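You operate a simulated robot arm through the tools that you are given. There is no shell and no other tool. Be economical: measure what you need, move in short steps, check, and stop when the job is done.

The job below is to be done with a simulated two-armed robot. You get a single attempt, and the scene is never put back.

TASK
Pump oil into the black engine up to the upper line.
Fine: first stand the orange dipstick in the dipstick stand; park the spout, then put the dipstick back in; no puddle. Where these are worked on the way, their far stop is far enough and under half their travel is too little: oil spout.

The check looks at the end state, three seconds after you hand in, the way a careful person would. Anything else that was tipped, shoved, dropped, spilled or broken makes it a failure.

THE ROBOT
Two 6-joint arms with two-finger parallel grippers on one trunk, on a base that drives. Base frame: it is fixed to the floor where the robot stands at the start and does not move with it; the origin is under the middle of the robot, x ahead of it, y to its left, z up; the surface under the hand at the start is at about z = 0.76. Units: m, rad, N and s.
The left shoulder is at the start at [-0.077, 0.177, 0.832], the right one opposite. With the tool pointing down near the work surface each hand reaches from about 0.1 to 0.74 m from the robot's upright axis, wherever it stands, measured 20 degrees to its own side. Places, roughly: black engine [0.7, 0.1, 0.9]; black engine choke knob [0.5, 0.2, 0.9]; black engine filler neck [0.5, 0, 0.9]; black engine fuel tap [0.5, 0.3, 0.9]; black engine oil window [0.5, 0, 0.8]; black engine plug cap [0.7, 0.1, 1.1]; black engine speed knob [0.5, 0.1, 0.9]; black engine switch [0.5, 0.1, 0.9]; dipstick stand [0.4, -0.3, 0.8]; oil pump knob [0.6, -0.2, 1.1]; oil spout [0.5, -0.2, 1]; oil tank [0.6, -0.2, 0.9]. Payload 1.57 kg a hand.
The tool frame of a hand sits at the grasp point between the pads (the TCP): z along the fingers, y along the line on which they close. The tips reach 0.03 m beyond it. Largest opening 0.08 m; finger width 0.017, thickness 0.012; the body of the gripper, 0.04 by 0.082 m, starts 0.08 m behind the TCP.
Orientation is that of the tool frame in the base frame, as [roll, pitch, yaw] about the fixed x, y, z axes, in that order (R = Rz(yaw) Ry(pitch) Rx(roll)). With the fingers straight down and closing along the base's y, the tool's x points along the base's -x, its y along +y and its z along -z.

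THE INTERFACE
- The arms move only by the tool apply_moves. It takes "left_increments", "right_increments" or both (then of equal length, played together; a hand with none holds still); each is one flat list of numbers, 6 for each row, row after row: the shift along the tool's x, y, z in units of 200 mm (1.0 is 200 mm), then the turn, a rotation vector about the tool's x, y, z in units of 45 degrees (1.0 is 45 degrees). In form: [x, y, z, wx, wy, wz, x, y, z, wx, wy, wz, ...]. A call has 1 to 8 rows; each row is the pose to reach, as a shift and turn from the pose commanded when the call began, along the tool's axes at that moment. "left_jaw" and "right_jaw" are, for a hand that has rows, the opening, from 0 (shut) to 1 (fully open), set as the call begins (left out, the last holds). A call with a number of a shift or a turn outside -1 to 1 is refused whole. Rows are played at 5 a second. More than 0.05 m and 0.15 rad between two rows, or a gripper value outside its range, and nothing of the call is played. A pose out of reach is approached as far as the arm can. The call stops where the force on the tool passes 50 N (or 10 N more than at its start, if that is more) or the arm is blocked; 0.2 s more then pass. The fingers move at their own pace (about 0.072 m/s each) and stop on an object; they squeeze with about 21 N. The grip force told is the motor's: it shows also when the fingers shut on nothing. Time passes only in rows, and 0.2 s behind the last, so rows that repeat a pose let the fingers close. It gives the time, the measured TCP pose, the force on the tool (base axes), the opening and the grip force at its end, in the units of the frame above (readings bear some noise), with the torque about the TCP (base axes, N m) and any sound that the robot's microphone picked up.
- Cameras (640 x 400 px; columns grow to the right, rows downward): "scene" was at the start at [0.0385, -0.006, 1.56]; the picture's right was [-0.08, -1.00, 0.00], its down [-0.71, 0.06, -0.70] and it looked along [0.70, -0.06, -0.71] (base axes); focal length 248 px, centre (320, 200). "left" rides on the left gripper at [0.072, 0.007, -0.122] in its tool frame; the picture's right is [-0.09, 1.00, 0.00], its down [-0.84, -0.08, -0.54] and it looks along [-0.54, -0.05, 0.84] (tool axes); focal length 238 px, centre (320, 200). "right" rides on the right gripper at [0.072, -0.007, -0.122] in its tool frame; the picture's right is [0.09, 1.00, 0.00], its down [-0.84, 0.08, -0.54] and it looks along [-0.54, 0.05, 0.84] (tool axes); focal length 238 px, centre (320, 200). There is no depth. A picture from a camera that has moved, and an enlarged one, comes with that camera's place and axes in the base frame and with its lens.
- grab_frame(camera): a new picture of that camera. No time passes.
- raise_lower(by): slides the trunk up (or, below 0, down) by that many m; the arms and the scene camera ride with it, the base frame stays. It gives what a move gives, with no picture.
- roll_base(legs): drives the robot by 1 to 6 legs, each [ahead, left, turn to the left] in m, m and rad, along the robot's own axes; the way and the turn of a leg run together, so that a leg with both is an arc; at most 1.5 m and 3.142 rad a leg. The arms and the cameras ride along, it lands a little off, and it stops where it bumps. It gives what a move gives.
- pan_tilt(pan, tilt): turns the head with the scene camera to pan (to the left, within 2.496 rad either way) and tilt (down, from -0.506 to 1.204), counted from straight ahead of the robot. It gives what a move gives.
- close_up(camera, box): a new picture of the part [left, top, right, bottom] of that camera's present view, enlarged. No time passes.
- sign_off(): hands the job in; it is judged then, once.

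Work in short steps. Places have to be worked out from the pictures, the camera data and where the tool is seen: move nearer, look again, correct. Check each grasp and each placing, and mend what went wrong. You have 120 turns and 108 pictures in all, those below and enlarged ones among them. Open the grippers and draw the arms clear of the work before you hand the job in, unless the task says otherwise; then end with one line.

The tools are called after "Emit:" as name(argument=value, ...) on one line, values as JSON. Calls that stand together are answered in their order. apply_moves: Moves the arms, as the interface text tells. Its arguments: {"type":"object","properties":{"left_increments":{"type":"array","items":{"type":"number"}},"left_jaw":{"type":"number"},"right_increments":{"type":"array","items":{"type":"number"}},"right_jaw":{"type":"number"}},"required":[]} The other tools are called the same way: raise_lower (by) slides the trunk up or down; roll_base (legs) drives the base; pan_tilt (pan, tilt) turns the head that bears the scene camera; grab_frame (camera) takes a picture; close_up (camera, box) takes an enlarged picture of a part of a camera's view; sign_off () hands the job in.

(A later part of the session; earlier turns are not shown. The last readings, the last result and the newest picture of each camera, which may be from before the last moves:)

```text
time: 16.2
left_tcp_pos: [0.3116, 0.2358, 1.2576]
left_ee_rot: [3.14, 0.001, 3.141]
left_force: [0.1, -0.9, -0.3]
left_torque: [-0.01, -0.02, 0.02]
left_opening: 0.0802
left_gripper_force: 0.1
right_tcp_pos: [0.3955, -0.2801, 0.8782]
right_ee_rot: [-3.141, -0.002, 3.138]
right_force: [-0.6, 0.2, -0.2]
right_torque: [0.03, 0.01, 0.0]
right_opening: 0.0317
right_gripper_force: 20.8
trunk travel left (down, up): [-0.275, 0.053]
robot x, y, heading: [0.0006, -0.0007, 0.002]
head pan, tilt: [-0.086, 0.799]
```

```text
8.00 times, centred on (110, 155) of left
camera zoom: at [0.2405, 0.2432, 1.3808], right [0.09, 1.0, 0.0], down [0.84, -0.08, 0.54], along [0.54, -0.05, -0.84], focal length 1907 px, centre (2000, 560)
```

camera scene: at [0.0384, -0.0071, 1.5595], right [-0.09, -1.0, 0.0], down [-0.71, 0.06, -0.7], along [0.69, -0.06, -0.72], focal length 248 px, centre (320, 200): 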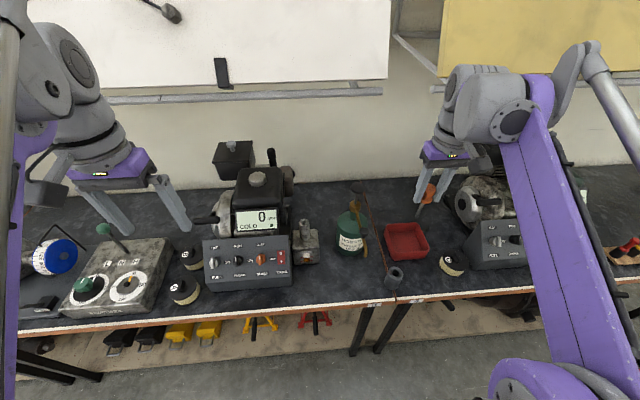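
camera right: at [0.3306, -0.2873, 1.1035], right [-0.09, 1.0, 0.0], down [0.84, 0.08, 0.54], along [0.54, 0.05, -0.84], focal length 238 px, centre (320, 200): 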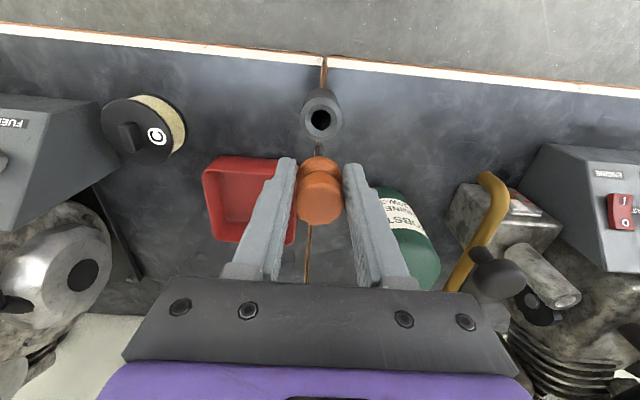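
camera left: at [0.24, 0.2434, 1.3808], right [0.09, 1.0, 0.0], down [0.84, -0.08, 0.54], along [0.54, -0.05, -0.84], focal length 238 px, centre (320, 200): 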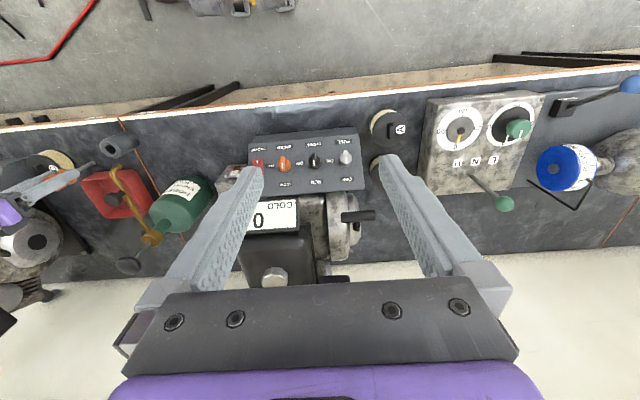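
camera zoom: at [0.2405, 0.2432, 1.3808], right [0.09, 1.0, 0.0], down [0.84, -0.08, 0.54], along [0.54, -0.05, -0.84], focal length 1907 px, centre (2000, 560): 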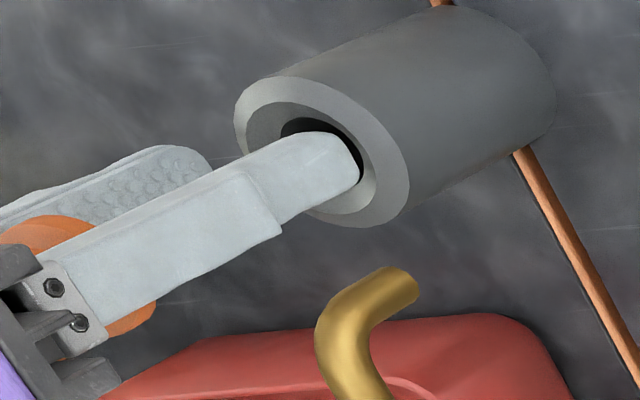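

Nearly aligned; I shift +2 mm y, -1.5 mm x, lower 6 mm, then check before letting it slip into the bore.

Emit:
apply_moves(right_increments=[0.007, 0.01, 0, 0, 0, 0, 0.007, 0.01, 0.03, 0, 0, 0])

Emit:
close_up(camera="scene", box=[370, 240, 434, 280])

Emit:
close_up(camera="right", box=[240, 100, 400, 200])

```text
time: 16.8
left_tcp_pos: [0.3112, 0.2356, 1.2588]
left_ee_rot: [-3.141, 0.001, 3.14]
left_force: [0.0, 0.4, -0.7]
left_torque: [-0.01, -0.02, -0.01]
left_opening: 0.08
left_gripper_force: 0.1
right_tcp_pos: [0.3941, -0.2789, 0.8727]
right_ee_rot: [-3.139, 0.0, 3.139]
right_force: [-0.2, -0.4, -0.6]
right_torque: [0.01, 0.0, 0.03]
right_opening: 0.032
right_gripper_force: 21.0
trunk travel left (down, up): [-0.275, 0.053]
robot x, y, heading: [0.001, -0.0003, 0.001]
head pan, tilt: [-0.086, 0.799]
```

```text
10.00 times, centred on (402, 260) of scene
camera zoom: at [0.0384, -0.0065, 1.5595], right [-0.09, -1.0, 0.0], down [-0.71, 0.06, -0.7], along [0.69, -0.06, -0.72], focal length 2485 px, centre (-500, -400)
```

zoom: 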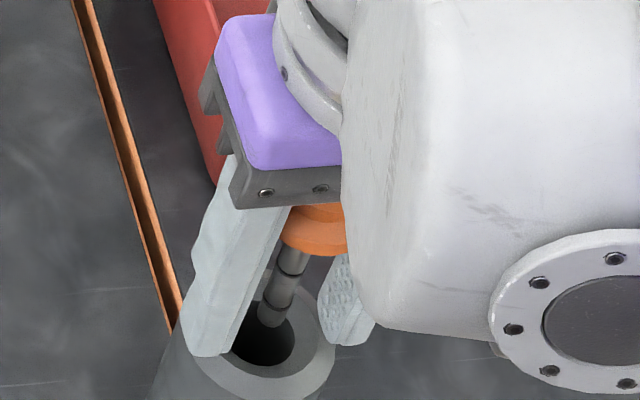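

```text
4.00 times, centred on (320, 150) of right
camera zoom: at [0.3217, -0.2856, 0.9951], right [-0.09, 1.0, 0.0], down [0.84, 0.08, 0.54], along [0.54, 0.05, -0.84], focal length 953 px, centre (320, 400)
```

zoom: 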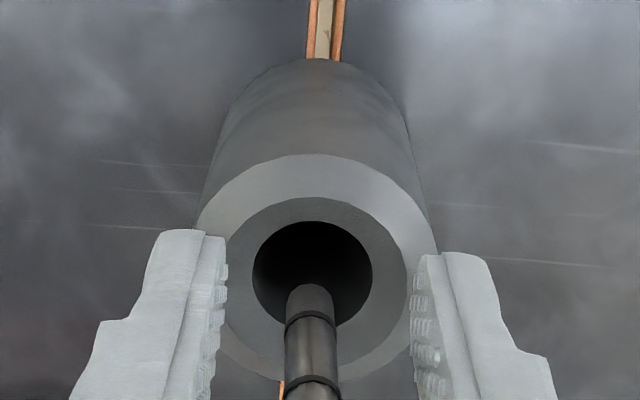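

Aligned: the tip sits right over the bore in both views, just above the funnel. I open so it drops into the bore.

Emit:
apply_moves(right_increments=[0, 0, 0, 0, 0, 0, 0, 0, 0, 0, 0, 0, 0, 0, 0, 0, 0, 0], right_jaw=0.8)

Emit:
close_up(camera="scene", box=[362, 235, 442, 285])

Emit:
grab_frame(camera="right")

```text
time: 17.6
left_tcp_pos: [0.3119, 0.2377, 1.2584]
left_ee_rot: [3.141, 0.0, 3.14]
left_force: [-0.4, 0.1, 0.7]
left_torque: [-0.04, -0.02, 0.0]
left_opening: 0.0799
left_gripper_force: 0.0
right_tcp_pos: [0.3946, -0.2785, 0.8722]
right_ee_rot: [-3.14, -0.002, 3.139]
right_force: [-0.1, 0.1, 0.4]
right_torque: [-0.01, 0.06, -0.01]
right_opening: 0.064
right_gripper_force: 0.0
trunk travel left (down, up): [-0.275, 0.053]
robot x, y, heading: [0.0024, -0.0036, 0.0]
head pan, tilt: [-0.086, 0.799]
```

```text
8.00 times, centred on (402, 260) of scene
camera zoom: at [0.0381, -0.0064, 1.5595], right [-0.09, -1.0, 0.0], down [-0.71, 0.06, -0.7], along [0.69, -0.06, -0.72], focal length 1988 px, centre (-336, -280)
```

zoom: 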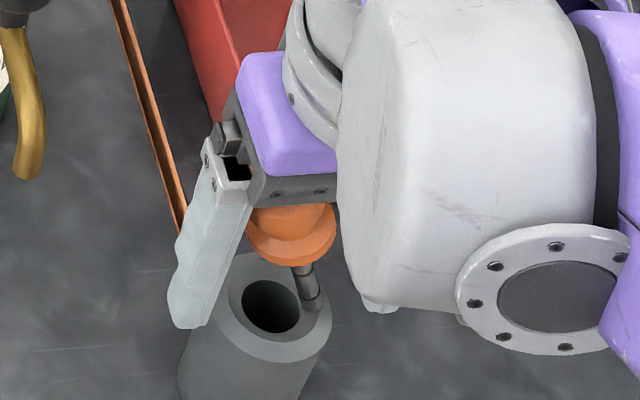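

```text
65 pictures are left
camera right: at [0.3215, -0.2855, 0.9951], right [-0.09, 1.0, 0.0], down [0.84, 0.08, 0.54], along [0.54, 0.05, -0.84], focal length 238 px, centre (320, 200)
```

right: 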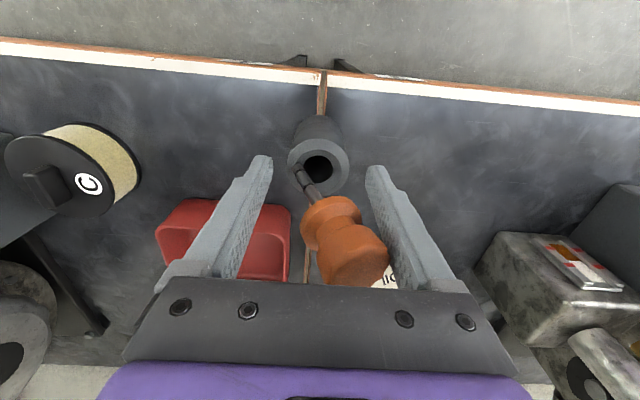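

The stick tipped against a finger, tip on the rim. I close again at once to recapture and straighten it.

Emit:
apply_moves(right_increments=[0, 0, 0, 0, 0, 0, 0, 0, 0, 0, 0, 0, 0, 0, 0, 0, 0, 0], right_jaw=0)

Emit:
grab_frame(camera="right")

Emit:
close_up(camera="scene", box=[362, 235, 442, 285])

```text
time: 18.4
left_tcp_pos: [0.3125, 0.2363, 1.2584]
left_ee_rot: [3.141, -0.002, 3.14]
left_force: [-1.1, -0.5, -0.1]
left_torque: [0.01, 0.03, 0.01]
left_opening: 0.0802
left_gripper_force: 0.0
right_tcp_pos: [0.3945, -0.2789, 0.8722]
right_ee_rot: [-3.141, -0.001, 3.138]
right_force: [0.0, -0.3, 0.5]
right_torque: [0.01, 0.0, 0.0]
right_opening: 0.0317
right_gripper_force: 20.5
trunk travel left (down, up): [-0.275, 0.053]
robot x, y, heading: [0.0032, -0.0003, 0.004]
head pan, tilt: [-0.086, 0.799]
```

```text
64 pictures are left
camera right: at [0.3215, -0.2855, 0.9951], right [-0.09, 1.0, 0.0], down [0.84, 0.08, 0.54], along [0.54, 0.05, -0.84], focal length 238 px, centre (320, 200)
```

right: 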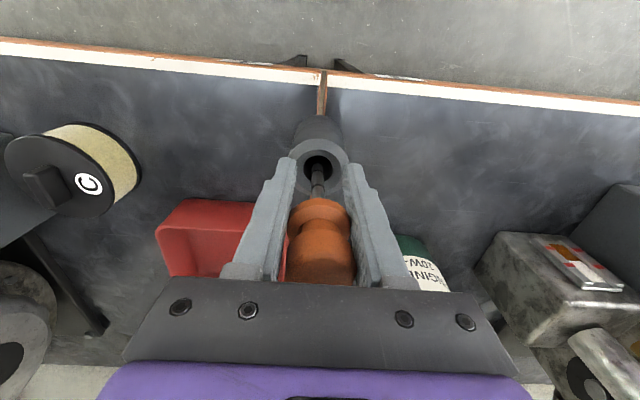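

```text
8.00 times, centred on (402, 260) of scene
camera zoom: at [0.0382, -0.0064, 1.5595], right [-0.09, -1.0, 0.0], down [-0.71, 0.06, -0.7], along [0.69, -0.06, -0.72], focal length 1988 px, centre (-336, -280)
```

zoom: 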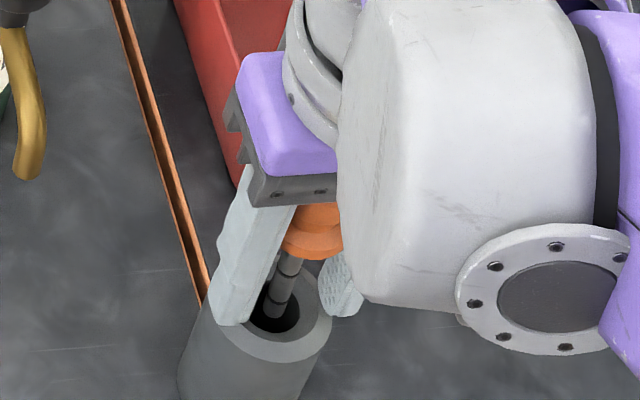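

Recaptured, upright, and it sits about 1 cm lower with the tip in the funnel. Now I open only a hair (2–3 mm) so that the fingers guide it as it slides down.

Emit:
apply_moves(right_increments=[0, 0, 0, 0, 0, 0, 0, 0, 0, 0, 0, 0], right_jaw=0.43)

Emit:
close_up(camera="scene", box=[362, 235, 442, 285])

Emit:
grab_frame(camera="right")

```text
time: 19.0
left_tcp_pos: [0.3122, 0.2351, 1.2576]
left_ee_rot: [-3.141, -0.001, 3.14]
left_force: [0.1, -0.1, 0.2]
left_torque: [0.02, 0.0, -0.04]
left_opening: 0.08
left_gripper_force: 0.0
right_tcp_pos: [0.3935, -0.2798, 0.8727]
right_ee_rot: [-3.14, -0.002, 3.139]
right_force: [0.0, 1.2, -0.3]
right_torque: [0.02, 0.02, -0.01]
right_opening: 0.0345
right_gripper_force: 0.0
trunk travel left (down, up): [-0.275, 0.053]
robot x, y, heading: [-0.0014, 0.0018, 0.002]
head pan, tilt: [-0.086, 0.799]
```

```text
8.00 times, centred on (402, 260) of scene
camera zoom: at [0.0381, -0.0064, 1.5595], right [-0.09, -1.0, 0.0], down [-0.71, 0.06, -0.7], along [0.69, -0.06, -0.72], focal length 1988 px, centre (-336, -280)
```

zoom: 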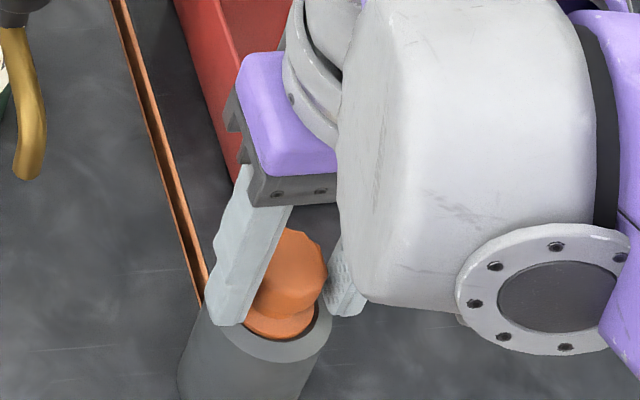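

```text
61 pictures are left
camera right: at [0.3215, -0.2855, 0.9951], right [-0.09, 1.0, 0.0], down [0.84, 0.08, 0.54], along [0.54, 0.05, -0.84], focal length 238 px, centre (320, 200)
```

right: 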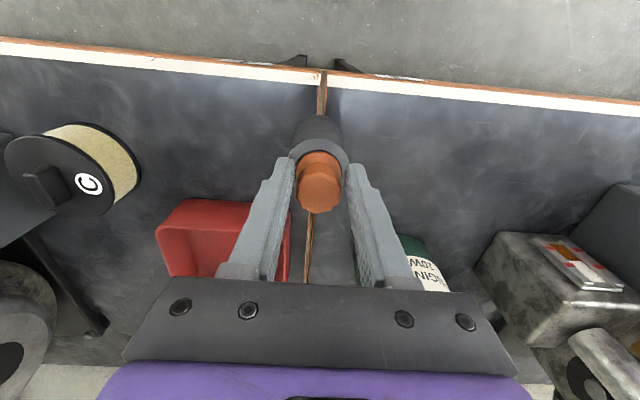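

The dipstick now stands seated in the stand. I open, rise, and move above the spout handle.

Emit:
apply_moves(right_increments=[0, 0, 0, 0, 0, 0, 0, 0, 0, 0, 0, 0, 0, 0, -0.15, 0, 0, 0, 0, 0, -0.4, 0, 0, 0, 0, 0, -0.64, 0, 0, 0, 0, 0, -0.88, 0, 0, 0, -0.05, 0.1, -1.0, 0, 0, 0, -0.15, 0.3, -1.0, 0, 0, 0], right_jaw=1)

Emit:
apply_moves(right_increments=[0, 0.15, 0, 0, 0, 0, 0, 0.28, 0, 0, 0, 0])

Emit:
grab_frame(camera="right")

Emit:
close_up(camera="scene", box=[260, 170, 460, 295])

```text
time: 20.8
left_tcp_pos: [0.3116, 0.2374, 1.2585]
left_ee_rot: [3.141, 0.001, 3.14]
left_force: [0.3, 0.5, -0.5]
left_torque: [-0.01, 0.0, 0.02]
left_opening: 0.08
left_gripper_force: 0.0
right_tcp_pos: [0.4268, -0.218, 1.0719]
right_ee_rot: [-3.14, -0.002, 3.139]
right_force: [0.0, 0.1, -0.4]
right_torque: [-0.03, 0.05, 0.03]
right_opening: 0.0797
right_gripper_force: 0.0
trunk travel left (down, up): [-0.275, 0.053]
robot x, y, heading: [0.0002, 0.0005, -0.002]
head pan, tilt: [-0.086, 0.799]
```

```text
time: 21.4
left_tcp_pos: [0.3108, 0.2359, 1.258]
left_ee_rot: [3.141, -0.001, 3.139]
left_force: [-1.0, 0.4, 0.0]
left_torque: [0.01, -0.03, 0.0]
left_opening: 0.08
left_gripper_force: 0.0
right_tcp_pos: [0.4273, -0.1611, 1.0727]
right_ee_rot: [-3.141, -0.003, 3.139]
right_force: [0.0, 0.1, 0.0]
right_torque: [-0.01, 0.0, 0.0]
right_opening: 0.08
right_gripper_force: 0.0
trunk travel left (down, up): [-0.275, 0.053]
robot x, y, heading: [0.0033, 0.0007, 0.002]
head pan, tilt: [-0.086, 0.799]
```

```text
60 pictures are left
camera right: at [0.3538, -0.1672, 1.1956], right [-0.09, 1.0, 0.0], down [0.84, 0.08, 0.54], along [0.54, 0.05, -0.84], focal length 238 px, centre (320, 200)
```

right: 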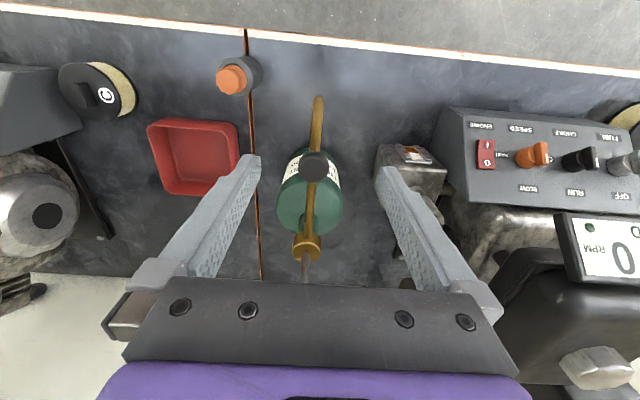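

```text
3.20 times, centred on (360, 232) of scene
camera zoom: at [0.0382, -0.0061, 1.5595], right [-0.09, -1.0, 0.0], down [-0.71, 0.06, -0.7], along [0.69, -0.06, -0.72], focal length 795 px, centre (192, 96)
```

zoom: 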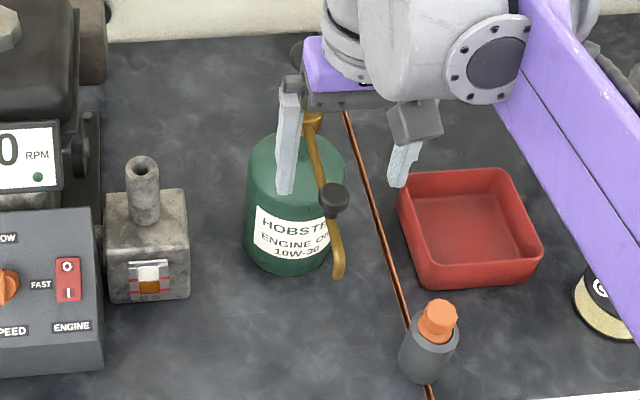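

Spout handle triangulates to (0.4445, -0.1655, top ≈1.0). I descend around it to z≈0.985.

Emit:
apply_moves(right_increments=[-0.085, -0.02, 0.1, 0, 0, 0, -0.085, -0.02, 0.3, 0, 0, 0, -0.085, -0.02, 0.43, 0, 0, 0])

Emit:
grab_frame(camera="right")

Emit:
close_up(camera="left", box=[60, 120, 220, 220])

```text
time: 22.2
left_tcp_pos: [0.3123, 0.2353, 1.2571]
left_ee_rot: [-3.14, 0.0, 3.141]
left_force: [1.0, 0.1, -0.2]
left_torque: [-0.01, 0.04, -0.01]
left_opening: 0.0799
left_gripper_force: 0.1
right_tcp_pos: [0.4423, -0.1655, 0.9858]
right_ee_rot: [-3.14, -0.001, 3.139]
right_force: [0.5, 1.0, 0.7]
right_torque: [-0.01, -0.01, 0.01]
right_opening: 0.0799
right_gripper_force: 0.1
trunk travel left (down, up): [-0.275, 0.053]
robot x, y, heading: [0.0022, -0.005, -0.005]
head pan, tilt: [-0.086, 0.799]
```

```text
58 pictures are left
camera right: at [0.3693, -0.1714, 1.1098], right [-0.09, 1.0, 0.0], down [0.84, 0.08, 0.54], along [0.54, 0.05, -0.84], focal length 238 px, centre (320, 200)
```

right: 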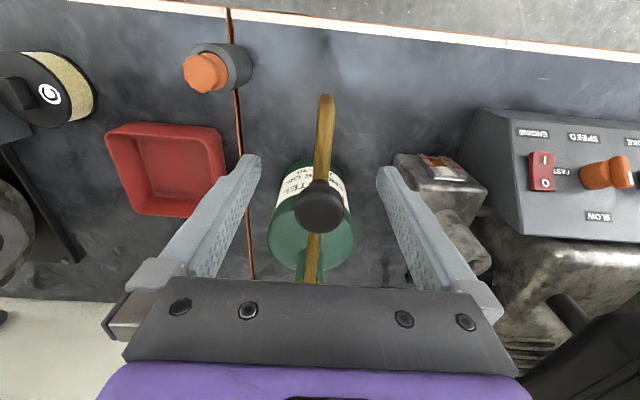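

```text
4.00 times, centred on (140, 170) of left
camera zoom: at [0.2403, 0.2434, 1.3808], right [0.09, 1.0, 0.0], down [0.84, -0.08, 0.54], along [0.54, -0.05, -0.84], focal length 953 px, centre (1040, 320)
```

zoom: 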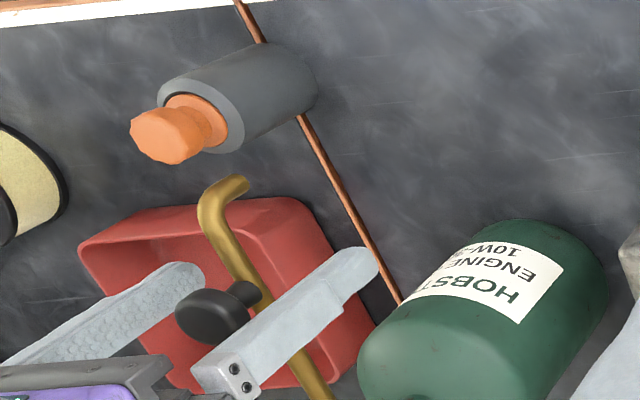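

The handle is centred. I close on it and swing the first 40° of the arc (towards the filler).

Emit:
apply_moves(right_increments=[0, 0, 0, 0, 0, 0, 0, 0, 0, 0, 0, 0, 0, 0, 0, 0, 0, 0], right_jaw=0)

Emit:
apply_moves(right_increments=[-0.0058, 0.0828, 0, 0, 0, 0.1778, -0.023, 0.164, 0, 0, 0, 0.3556, -0.0514, 0.242, 0, 0, 0, 0.5333, -0.0904, 0.3153, 0, 0, 0, 0.7111, -0.1392, 0.3825, 0, 0, 0, 0.8889])

Emit:
grab_frame(camera="right")

Emit:
close_up(camera="scene", box=[260, 170, 460, 295])

```text
time: 23.0
left_tcp_pos: [0.3121, 0.2357, 1.2573]
left_ee_rot: [-3.139, 0.0, 3.14]
left_force: [-0.4, -0.3, 0.2]
left_torque: [0.04, -0.01, 0.02]
left_opening: 0.0801
left_gripper_force: 0.1
right_tcp_pos: [0.441, -0.1654, 0.9874]
right_ee_rot: [-3.14, -0.002, 3.138]
right_force: [-1.1, 0.2, -2.1]
right_torque: [0.0, -0.02, 0.01]
right_opening: 0.0266
right_gripper_force: 35.0
trunk travel left (down, up): [-0.275, 0.053]
robot x, y, heading: [-0.0007, 0.002, 0.001]
head pan, tilt: [-0.086, 0.799]
```

```text
time: 24.2
left_tcp_pos: [0.3106, 0.2379, 1.259]
left_ee_rot: [3.141, 0.001, 3.14]
left_force: [-0.7, -0.3, -0.9]
left_torque: [-0.01, 0.02, -0.01]
left_opening: 0.0799
left_gripper_force: 0.2
right_tcp_pos: [0.4693, -0.0889, 0.9867]
right_ee_rot: [3.142, 0.0, 2.437]
right_force: [-1.2, 2.5, 16.0]
right_torque: [0.12, 0.27, 0.05]
right_opening: 0.0265
right_gripper_force: 37.3
trunk travel left (down, up): [-0.275, 0.053]
robot x, y, heading: [0.0003, -0.0057, -0.003]
head pan, tilt: [-0.086, 0.799]
```

```text
56 pictures are left
camera right: at [0.4084, -0.0469, 1.1098], right [0.57, 0.82, 0.0], down [0.69, -0.48, 0.54], along [0.44, -0.31, -0.84], focal length 238 px, centre (320, 200)
```

right: 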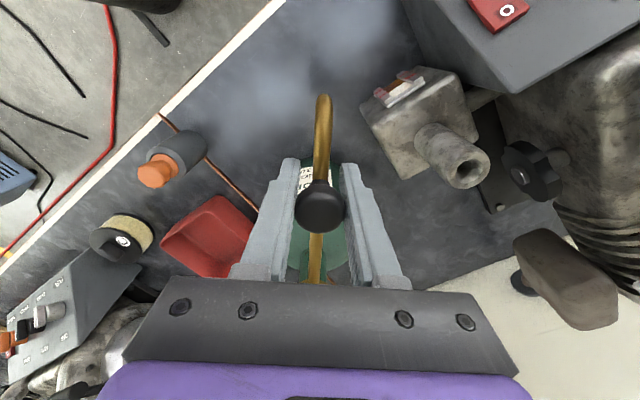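

```text
3.20 times, centred on (360, 232) of scene
camera zoom: at [0.0368, -0.0056, 1.5596], right [-0.09, -1.0, 0.0], down [-0.71, 0.06, -0.7], along [0.7, -0.06, -0.72], focal length 795 px, centre (192, 96)
```

zoom: 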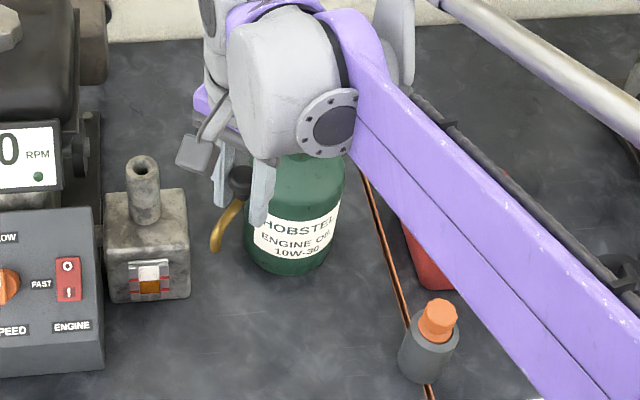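

The spout follows smoothly with small forces. I repeat the same 40° arc in the tool frame.

Emit:
apply_moves(right_increments=[-0.0058, 0.0828, 0, 0, 0, 0.1778, -0.023, 0.164, 0, 0, 0, 0.3556, -0.0514, 0.242, 0, 0, 0, 0.5333, -0.0904, 0.3153, 0, 0, 0, 0.7111, -0.1392, 0.3825, 0, 0, 0, 0.8889])

Emit:
grab_frame(camera="right")

Emit:
close_up(camera="scene", box=[260, 170, 420, 270])

```text
time: 25.4
left_tcp_pos: [0.3102, 0.2396, 1.2583]
left_ee_rot: [-3.14, 0.002, 3.141]
left_force: [0.8, -0.4, 0.3]
left_torque: [0.02, 0.01, -0.03]
left_opening: 0.0801
left_gripper_force: 0.0
right_tcp_pos: [0.5406, -0.0457, 0.9868]
right_ee_rot: [-3.14, 0.003, 1.742]
right_force: [-4.1, 21.4, 11.6]
right_torque: [-0.4, -0.06, -0.02]
right_opening: 0.0265
right_gripper_force: 37.6
trunk travel left (down, up): [-0.275, 0.053]
robot x, y, heading: [0.0019, 0.0026, -0.004]
head pan, tilt: [-0.086, 0.799]
```

```text
54 pictures are left
camera right: at [0.52, 0.0241, 1.1089], right [0.97, 0.26, 0.0], down [0.22, -0.81, 0.54], along [0.14, -0.52, -0.84], focal length 238 px, centre (320, 200)
```

right: 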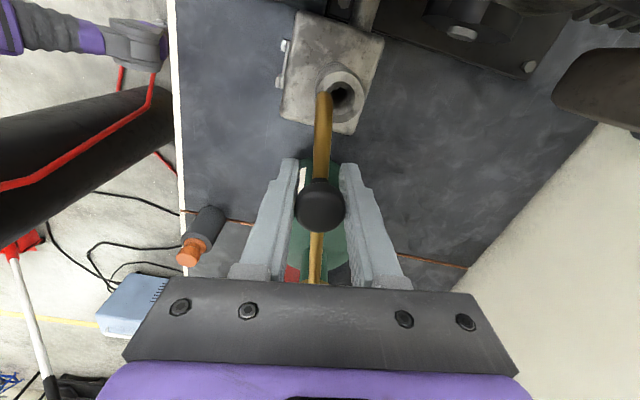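

```text
4.00 times, centred on (340, 220) of scene
camera zoom: at [0.0368, -0.0025, 1.5596], right [-0.09, -1.0, 0.0], down [-0.71, 0.06, -0.7], along [0.7, -0.06, -0.72], focal length 994 px, centre (240, 120)
```

zoom: 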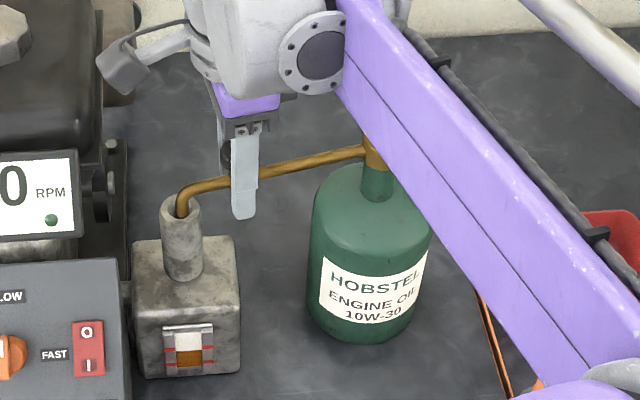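

The tip is about over the neck. I enlarge to judge the remaining angle.

Emit:
close_up(camera="right", box=[270, 60, 398, 140])

Emit:
close_up(camera="scene", box=[290, 205, 338, 265])

```text
5.00 times, centred on (334, 100) of right
camera zoom: at [0.52, 0.0241, 1.1089], right [0.97, 0.26, 0.0], down [0.22, -0.81, 0.54], along [0.14, -0.52, -0.84], focal length 1192 px, centre (250, 700)
```

zoom: 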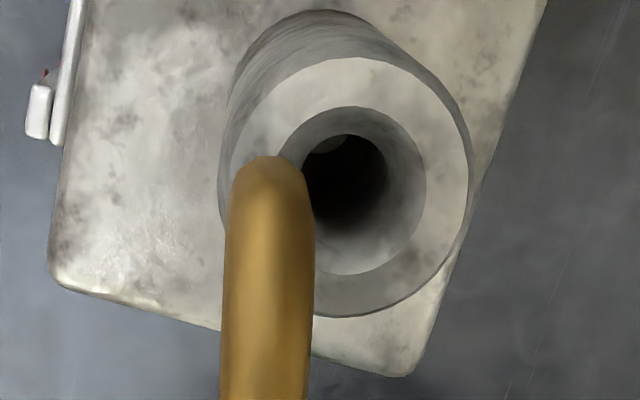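

```text
6.67 times, centred on (314, 235) of scene
camera zoom: at [0.0368, -0.0025, 1.5596], right [-0.09, -1.0, 0.0], down [-0.71, 0.06, -0.7], along [0.7, -0.06, -0.72], focal length 1657 px, centre (360, -33)
```

zoom: 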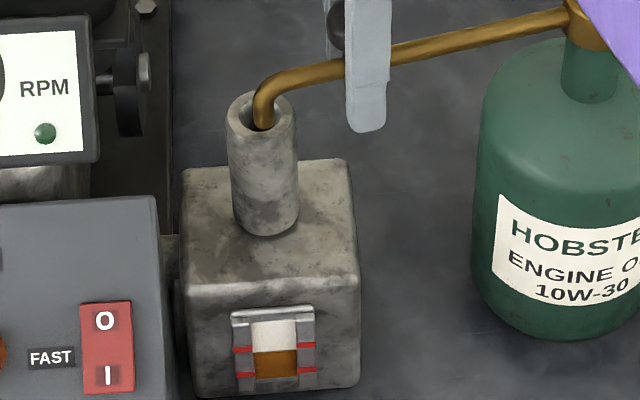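

Tip is about 1 cm short of the bore's middle (~3.5° more). I turn a little further, easing the radius outwards 1–2 mm, watching for the stop.

Emit:
apply_moves(right_increments=[0.008, 0.021, 0, 0, 0, 0.0444, 0.008, 0.0415, 0, 0, 0, 0.0889, 0.008, 0.0415, 0, 0, 0, 0.0889])

Emit:
close_up(camera="right", box=[270, 60, 398, 140])

Emit:
close_up(camera="scene", box=[300, 245, 332, 265])

```text
time: 26.2
left_tcp_pos: [0.3102, 0.2377, 1.2585]
left_ee_rot: [-3.14, 0.0, 3.141]
left_force: [0.7, -0.5, -0.2]
left_torque: [0.01, -0.03, 0.01]
left_opening: 0.0799
left_gripper_force: 0.1
right_tcp_pos: [0.547, -0.044, 0.9868]
right_ee_rot: [-3.139, 0.004, 1.673]
right_force: [-3.1, 18.3, 5.9]
right_torque: [-0.05, -0.12, -0.05]
right_opening: 0.0265
right_gripper_force: 37.9
trunk travel left (down, up): [-0.275, 0.053]
robot x, y, heading: [-0.0024, 0.0022, 0.001]
head pan, tilt: [-0.086, 0.799]
```

```text
5.00 times, centred on (334, 100) of right
camera zoom: at [0.5331, 0.0265, 1.1087], right [0.98, 0.19, 0.0], down [0.16, -0.82, 0.54], along [0.1, -0.53, -0.84], focal length 1192 px, centre (250, 700)
```

zoom: 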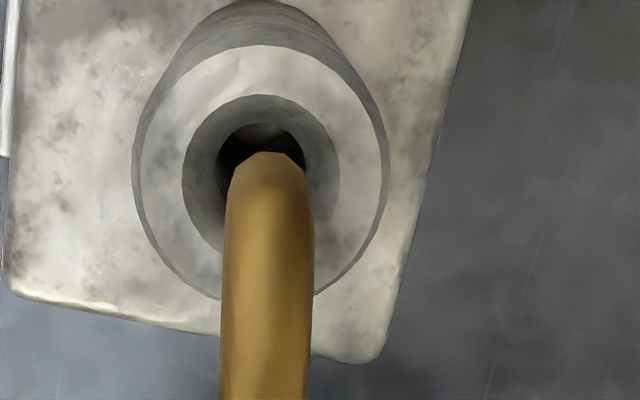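

```text
16.00 times, centred on (316, 255) of scene
camera zoom: at [0.0371, -0.0036, 1.5595], right [-0.09, -1.0, 0.0], down [-0.71, 0.06, -0.7], along [0.7, -0.06, -0.72], focal length 3976 px, centre (384, -680)
```

zoom: 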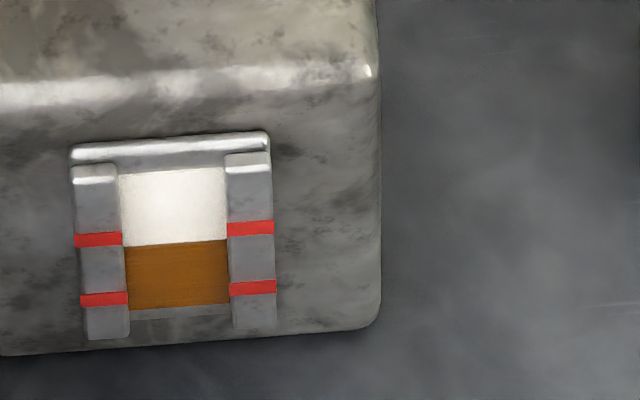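

The spout tip is now over the bore. The window: oil slightly under the upper mark. I release the spout handle and rise, then check that it stays.

Emit:
apply_moves(right_increments=[0, 0, 0, 0, 0, 0, 0, 0, 0, 0, 0, 0, 0, 0, -0.15, 0, 0, 0, 0, 0, -0.35, 0, 0, 0, 0, 0, -0.45, 0, 0, 0], right_jaw=0.6)

Emit:
close_up(camera="scene", box=[270, 170, 398, 250])

Emit:
grab_frame(camera="right")

```text
time: 27.4
left_tcp_pos: [0.3124, 0.2351, 1.2573]
left_ee_rot: [-3.141, 0.001, 3.139]
left_force: [0.0, 0.5, 0.0]
left_torque: [0.0, 0.0, 0.03]
left_opening: 0.0798
left_gripper_force: 0.0
right_tcp_pos: [0.547, -0.0461, 1.0772]
right_ee_rot: [-3.14, 0.001, 1.671]
right_force: [-0.2, 0.5, -0.2]
right_torque: [0.0, -0.01, 0.06]
right_opening: 0.0483
right_gripper_force: 0.1
trunk travel left (down, up): [-0.275, 0.053]
robot x, y, heading: [0.0001, -0.0029, 0.002]
head pan, tilt: [-0.086, 0.799]
```

```text
5.00 times, centred on (334, 210) of scene
camera zoom: at [0.0383, -0.0065, 1.5594], right [-0.09, -1.0, 0.0], down [-0.71, 0.06, -0.7], along [0.69, -0.06, -0.72], focal length 1243 px, centre (250, 150)
```

zoom: 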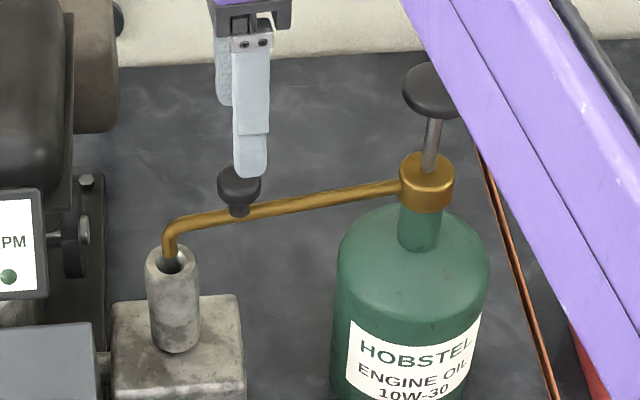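

```text
47 pictures are left
camera right: at [0.5332, 0.0252, 1.1993], right [0.98, 0.19, 0.0], down [0.16, -0.82, 0.54], along [0.1, -0.53, -0.84], focal length 238 px, centre (320, 200)
```

right: 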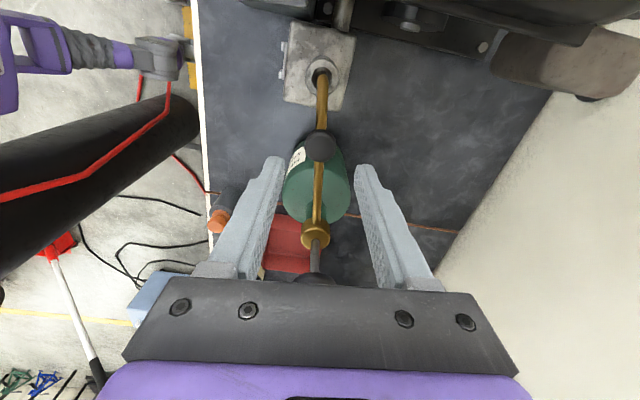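

Spout stays put. The pump knob is at about (0.5605, -0.162, 1.055). I open wide and slide the hand along the spout so the fingers straddle the knob.

Emit:
apply_moves(right_increments=[0, 0, 0, 0, 0, 0, -0.2, 0.003, 0.02, 0, 0, 0, -0.4, 0.006, 0.03, 0, 0, 0, -0.585, 0.009, 0.045, 0, 0, 0], right_jaw=1)

Emit:
grab_frame(camera="right")

Emit:
close_up(camera="scene", box=[290, 130, 418, 210])

```text
time: 28.4
left_tcp_pos: [0.3116, 0.2356, 1.2579]
left_ee_rot: [3.14, 0.0, 3.141]
left_force: [0.7, -0.5, -0.5]
left_torque: [0.0, 0.03, -0.03]
left_opening: 0.0801
left_gripper_force: 0.0
right_tcp_pos: [0.5632, -0.1641, 1.0665]
right_ee_rot: [-3.14, 0.0, 1.674]
right_force: [0.1, 0.6, -0.2]
right_torque: [0.02, -0.02, -0.01]
right_opening: 0.0801
right_gripper_force: 0.2
trunk travel left (down, up): [-0.275, 0.053]
robot x, y, heading: [-0.0011, 0.0014, 0.002]
head pan, tilt: [-0.086, 0.799]
```

```text
46 pictures are left
camera right: at [0.548, -0.092, 1.189], right [0.98, 0.19, 0.0], down [0.16, -0.82, 0.54], along [0.1, -0.53, -0.84], focal length 238 px, centre (320, 200)
```

right: 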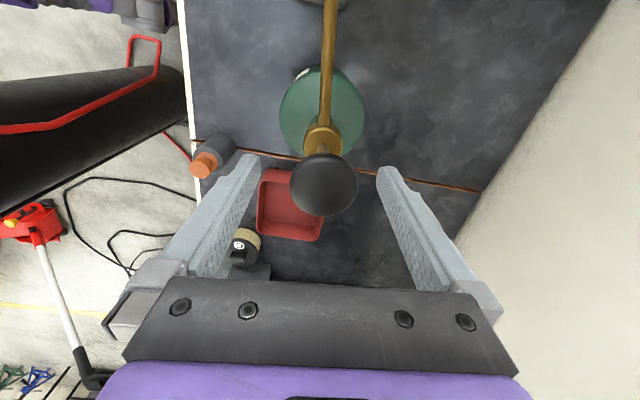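

```text
5.00 times, centred on (354, 170) of scene
camera zoom: at [0.0384, -0.0074, 1.5594], right [-0.09, -1.0, 0.0], down [-0.71, 0.06, -0.7], along [0.69, -0.06, -0.72], focal length 1243 px, centre (150, 350)
```

zoom: 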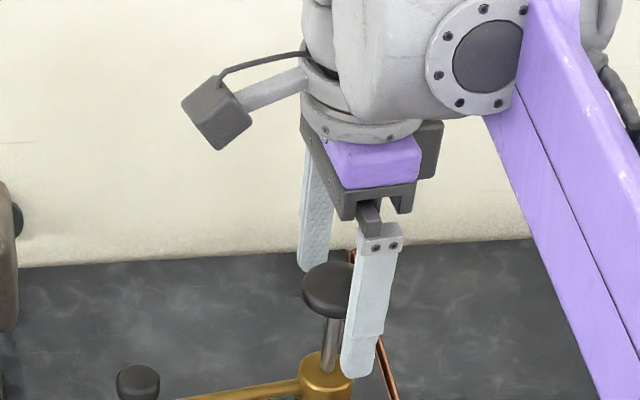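

The knob is centred between the fingers. I close on it.

Emit:
apply_moves(right_increments=[0, 0, 0.02, 0, 0, 0, 0, 0, 0.02, 0, 0, 0, 0, 0, 0.02, 0, 0, 0], right_jaw=0)

```text
time: 29.2
left_tcp_pos: [0.313, 0.2359, 1.2575]
left_ee_rot: [-3.141, -0.002, 3.14]
left_force: [0.3, -1.5, -0.1]
left_torque: [0.0, -0.02, 0.0]
left_opening: 0.08
left_gripper_force: 0.1
right_tcp_pos: [0.5656, -0.1606, 1.0619]
right_ee_rot: [-3.139, 0.002, 1.674]
right_force: [15.1, 0.6, 2.7]
right_torque: [0.09, -0.52, 0.29]
right_opening: 0.0424
right_gripper_force: 44.5
trunk travel left (down, up): [-0.275, 0.053]
robot x, y, heading: [0.0002, 0.0013, -0.002]
head pan, tilt: [-0.086, 0.799]
```

Knob held. Before pumping I bring the left hand's camera down in front of the oil window for a level view; first tilt it 45° and move inward/down.

Emit:
apply_moves(left_increments=[0, -0.1, 0.125, 0, -0.125, 0, 0, -0.2, 0.25, 0, -0.25, 0, 0, -0.3, 0.375, 0, -0.375, 0, 0, -0.4, 0.5, 0, -0.5, 0, 0, -0.5, 0.625, 0, -0.625, 0, 0, -0.6, 0.75, 0, -0.75, 0, 0, -0.7, 0.875, 0, -0.875, 0, 0, -0.8, 1.0, 0, -1.0, 0], left_jaw=0.2)

Emit:
grab_frame(camera="scene")

Emit:
grab_frame(camera="left")

```text
time: 31.0
left_tcp_pos: [0.3131, 0.0755, 1.0567]
left_ee_rot: [-3.138, 0.784, 3.141]
left_force: [-0.1, 1.0, 0.4]
left_torque: [0.0, -0.02, 0.03]
left_opening: 0.016
left_gripper_force: 0.1
right_tcp_pos: [0.5651, -0.1597, 1.0616]
right_ee_rot: [-3.139, 0.002, 1.673]
right_force: [20.0, 2.7, 2.4]
right_torque: [-0.05, -0.31, 0.24]
right_opening: 0.0424
right_gripper_force: 45.2
trunk travel left (down, up): [-0.275, 0.053]
robot x, y, heading: [-0.0016, 0.0018, -0.001]
head pan, tilt: [-0.086, 0.799]
```

```text
44 pictures are left
camera scene: at [0.0414, -0.006, 1.5594], right [-0.09, -1.0, 0.0], down [-0.72, 0.06, -0.7], along [0.69, -0.06, -0.72], focal length 248 px, centre (320, 200)
```

scene: 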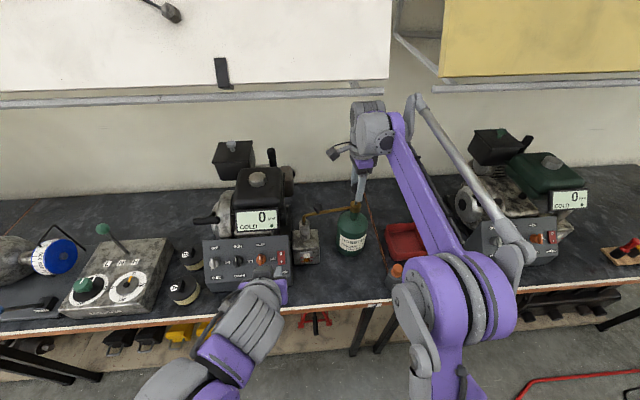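

```text
43 pictures are left
camera left: at [0.1756, 0.0831, 1.0925], right [0.07, 1.0, 0.06], down [0.21, -0.08, 0.97], along [0.98, -0.05, -0.21], focal length 238 px, centre (320, 200)
```

left: 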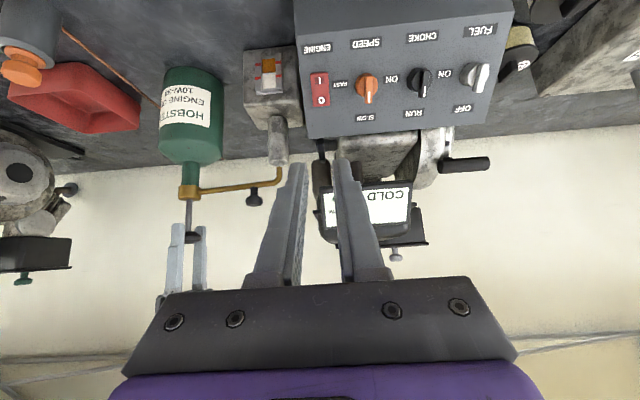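

Works well. I lower it about 20 cm further for a near-level look at the window.

Emit:
apply_moves(left_increments=[0.127, -0.06, 0.17, 0, 0, 0, 0.254, -0.12, 0.34, 0, 0, 0, 0.382, -0.18, 0.51, 0, 0, 0, 0.509, -0.24, 0.68, 0, 0, 0, 0.636, -0.3, 0.85, 0, 0, 0])

Emit:
grab_frame(camera="left")

```text
time: 32.2
left_tcp_pos: [0.3418, 0.0147, 0.8453]
left_ee_rot: [-3.141, 0.783, 3.141]
left_force: [0.0, -0.1, -0.3]
left_torque: [0.01, -0.01, -0.03]
left_opening: 0.016
left_gripper_force: 0.1
right_tcp_pos: [0.564, -0.1612, 1.0622]
right_ee_rot: [-3.139, 0.001, 1.672]
right_force: [21.0, 0.7, 3.1]
right_torque: [0.74, 0.34, 0.4]
right_opening: 0.0426
right_gripper_force: 44.9
trunk travel left (down, up): [-0.275, 0.053]
robot x, y, heading: [-0.0015, 0.0013, 0.002]
head pan, tilt: [-0.086, 0.799]
```

```text
42 pictures are left
camera left: at [0.2058, 0.022, 0.8826], right [0.07, 1.0, 0.06], down [0.21, -0.08, 0.97], along [0.98, -0.05, -0.21], focal length 238 px, centre (320, 200)
```

left: 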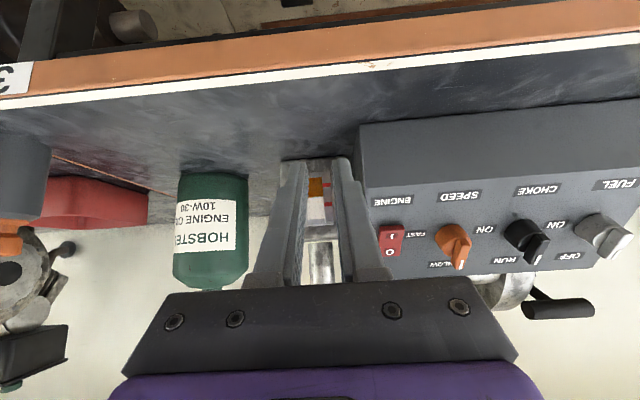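

The fingers frame the window; opening them gives a clear view.

Emit:
apply_moves(left_increments=[0, 0, 0, 0, 0, 0, 0, 0, 0, 0, 0, 0], left_jaw=0.7)

Emit:
close_up(camera="left", box=[284, 165, 348, 205])

```text
time: 32.8
left_tcp_pos: [0.3433, 0.0147, 0.8462]
left_ee_rot: [-3.14, 0.784, 3.14]
left_force: [0.7, 0.4, -0.1]
left_torque: [0.02, -0.01, -0.01]
left_opening: 0.056
left_gripper_force: 0.2
right_tcp_pos: [0.5649, -0.1625, 1.0621]
right_ee_rot: [-3.139, 0.002, 1.672]
right_force: [20.5, 1.8, 3.5]
right_torque: [0.34, -0.24, 0.27]
right_opening: 0.0426
right_gripper_force: 44.9
trunk travel left (down, up): [-0.275, 0.053]
robot x, y, heading: [0.0011, 0.002, -0.001]
head pan, tilt: [-0.086, 0.799]
```

```text
10.00 times, centred on (316, 185) of left
camera zoom: at [0.2058, 0.0223, 0.883], right [0.07, 1.0, 0.06], down [0.21, -0.08, 0.97], along [0.98, -0.05, -0.21], focal length 2384 px, centre (360, 350)
```

zoom: 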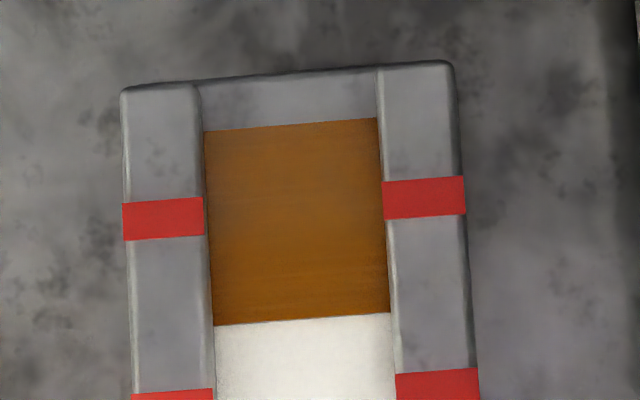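

The level (upside-down view) stands about 60% between the lower and upper marks, ~1 cm to go. I press the pump 15 mm as a trial.

Emit:
apply_moves(right_increments=[0, 0, 0.025, 0, 0, 0, 0, 0, 0.05, 0, 0, 0, 0, 0, 0.075, 0, 0, 0, 0, 0, 0.075, 0, 0, 0, 0, 0, 0.075, 0, 0, 0])

Emit:
close_up(camera="left", box=[270, 165, 366, 225])

```text
time: 34.0
left_tcp_pos: [0.3445, 0.0147, 0.8455]
left_ee_rot: [-3.139, 0.783, -3.14]
left_force: [0.1, 0.8, -0.1]
left_torque: [-0.02, 0.01, 0.04]
left_opening: 0.0559
left_gripper_force: 0.1
right_tcp_pos: [0.5649, -0.1618, 1.0481]
right_ee_rot: [-3.14, 0.001, 1.675]
right_force: [25.8, 7.8, 4.9]
right_torque: [0.26, -0.22, 0.38]
right_opening: 0.0425
right_gripper_force: 45.0
trunk travel left (down, up): [-0.275, 0.053]
robot x, y, heading: [-0.0017, -0.0022, -0.001]
head pan, tilt: [-0.086, 0.799]
```

```text
6.67 times, centred on (318, 195) of left
camera zoom: at [0.2062, 0.023, 0.8829], right [0.07, 1.0, 0.06], down [0.21, -0.08, 0.97], along [0.98, -0.05, -0.21], focal length 1589 px, centre (333, 233)
```

zoom: 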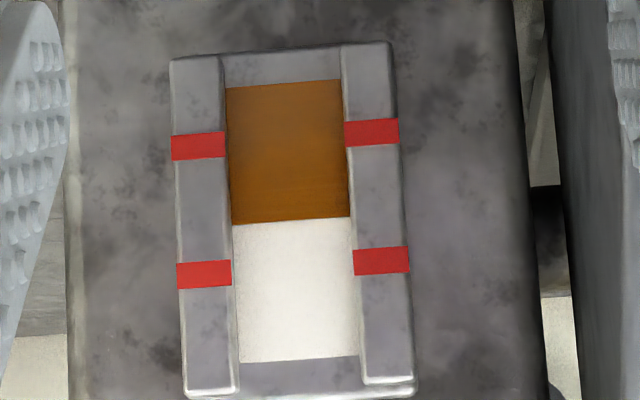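

Level rose slightly (0.59→0.63). I press a further 15 mm.

Emit:
apply_moves(right_increments=[0, 0, 0.025, 0, 0, 0, 0, 0, 0.05, 0, 0, 0, 0, 0, 0.075, 0, 0, 0, 0, 0, 0.075, 0, 0, 0, 0, 0, 0.075, 0, 0, 0, 0, 0, 0.075, 0, 0, 0])

Emit:
close_up(camera="left", box=[270, 165, 366, 225])

Emit:
close_up(camera="scene", box=[270, 150, 398, 230])

```text
time: 35.4
left_tcp_pos: [0.3423, 0.0162, 0.8461]
left_ee_rot: [-3.14, 0.784, 3.141]
left_force: [0.7, 0.3, 0.2]
left_torque: [-0.02, 0.0, -0.01]
left_opening: 0.056
left_gripper_force: 0.1
right_tcp_pos: [0.5654, -0.1612, 1.0316]
right_ee_rot: [-3.141, 0.001, 1.672]
right_force: [31.0, 5.7, 15.4]
right_torque: [-0.08, -0.26, 0.29]
right_opening: 0.0428
right_gripper_force: 45.0
trunk travel left (down, up): [-0.275, 0.053]
robot x, y, heading: [-0.0027, 0.0012, -0.001]
head pan, tilt: [-0.086, 0.799]
```

```text
6.67 times, centred on (318, 195) of left
camera zoom: at [0.2061, 0.0228, 0.883], right [0.07, 1.0, 0.06], down [0.21, -0.08, 0.97], along [0.98, -0.05, -0.21], focal length 1589 px, centre (333, 233)
```

zoom: 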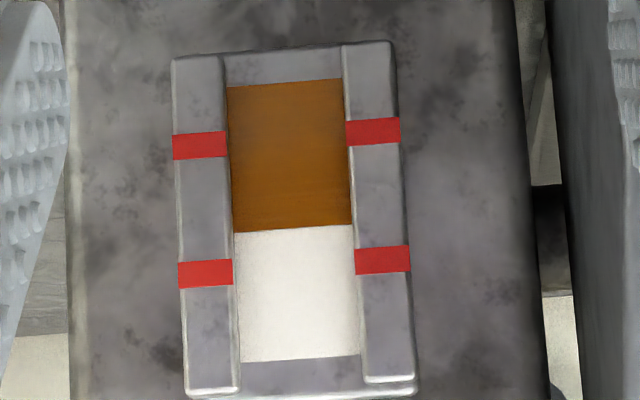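

```text
5.00 times, centred on (334, 190) of scene
camera zoom: at [0.0418, -0.0051, 1.5594], right [-0.09, -1.0, 0.0], down [-0.72, 0.06, -0.7], along [0.69, -0.06, -0.72], focal length 1243 px, centre (250, 250)
```

zoom: 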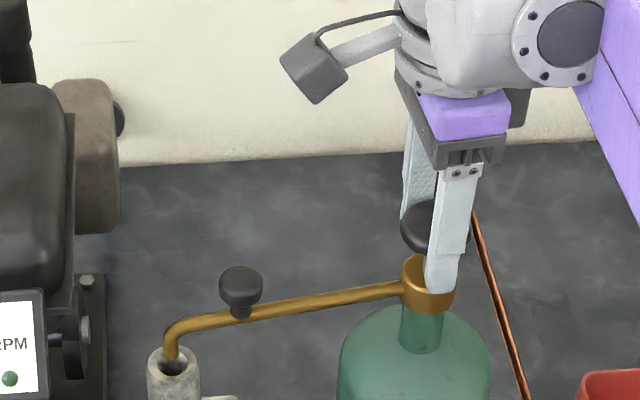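

Each 15 mm gives ~8 px; about 40 px remain, so roughly 2+ full strokes. I raise the knob 30 mm and press again 30 mm.

Emit:
apply_moves(right_increments=[0, 0, -0.05, 0, 0, 0, 0, 0, -0.1, 0, 0, 0, 0, 0, -0.15, 0, 0, 0, 0, 0, -0.15, 0, 0, 0])

Emit:
apply_moves(right_increments=[0, 0, 0.03, 0, 0, 0, 0, 0, 0.06, 0, 0, 0, 0, 0, 0.09, 0, 0, 0, 0, 0, 0.12, 0, 0, 0, 0, 0, 0.15, 0, 0, 0, 0, 0, 0.15, 0, 0, 0, 0, 0, 0.15, 0, 0, 0])

Emit:
close_up(camera="left", box=[270, 165, 366, 225])

```text
time: 36.4
left_tcp_pos: [0.3422, 0.0153, 0.8463]
left_ee_rot: [-3.14, 0.784, 3.141]
left_force: [0.3, 0.3, -0.7]
left_torque: [-0.01, 0.01, 0.03]
left_opening: 0.0562
left_gripper_force: 0.0
right_tcp_pos: [0.5637, -0.1605, 1.0628]
right_ee_rot: [-3.141, 0.002, 1.673]
right_force: [22.8, 7.4, 1.1]
right_torque: [-0.11, -0.37, 0.37]
right_opening: 0.0425
right_gripper_force: 45.3
trunk travel left (down, up): [-0.275, 0.053]
robot x, y, heading: [0.0005, -0.0028, 0.002]
head pan, tilt: [-0.086, 0.799]
```

```text
time: 38.0
left_tcp_pos: [0.3435, 0.0167, 0.8459]
left_ee_rot: [-3.138, 0.784, -3.141]
left_force: [-0.2, 0.1, -0.6]
left_torque: [-0.02, -0.01, 0.0]
left_opening: 0.0559
left_gripper_force: 0.1
right_tcp_pos: [0.5648, -0.1613, 1.033]
right_ee_rot: [-3.139, 0.002, 1.675]
right_force: [27.4, 13.7, 7.9]
right_torque: [0.28, -0.29, 0.4]
right_opening: 0.0425
right_gripper_force: 45.4
trunk travel left (down, up): [-0.275, 0.053]
robot x, y, heading: [-0.0004, 0.0028, -0.001]
head pan, tilt: [-0.086, 0.799]
```

```text
6.67 times, centred on (318, 195) of left
camera zoom: at [0.2062, 0.0235, 0.8829], right [0.07, 1.0, 0.06], down [0.21, -0.08, 0.97], along [0.98, -0.05, -0.21], focal length 1589 px, centre (333, 233)
```

zoom: 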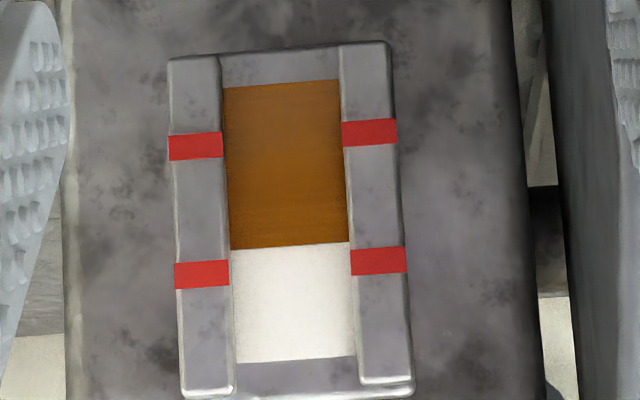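

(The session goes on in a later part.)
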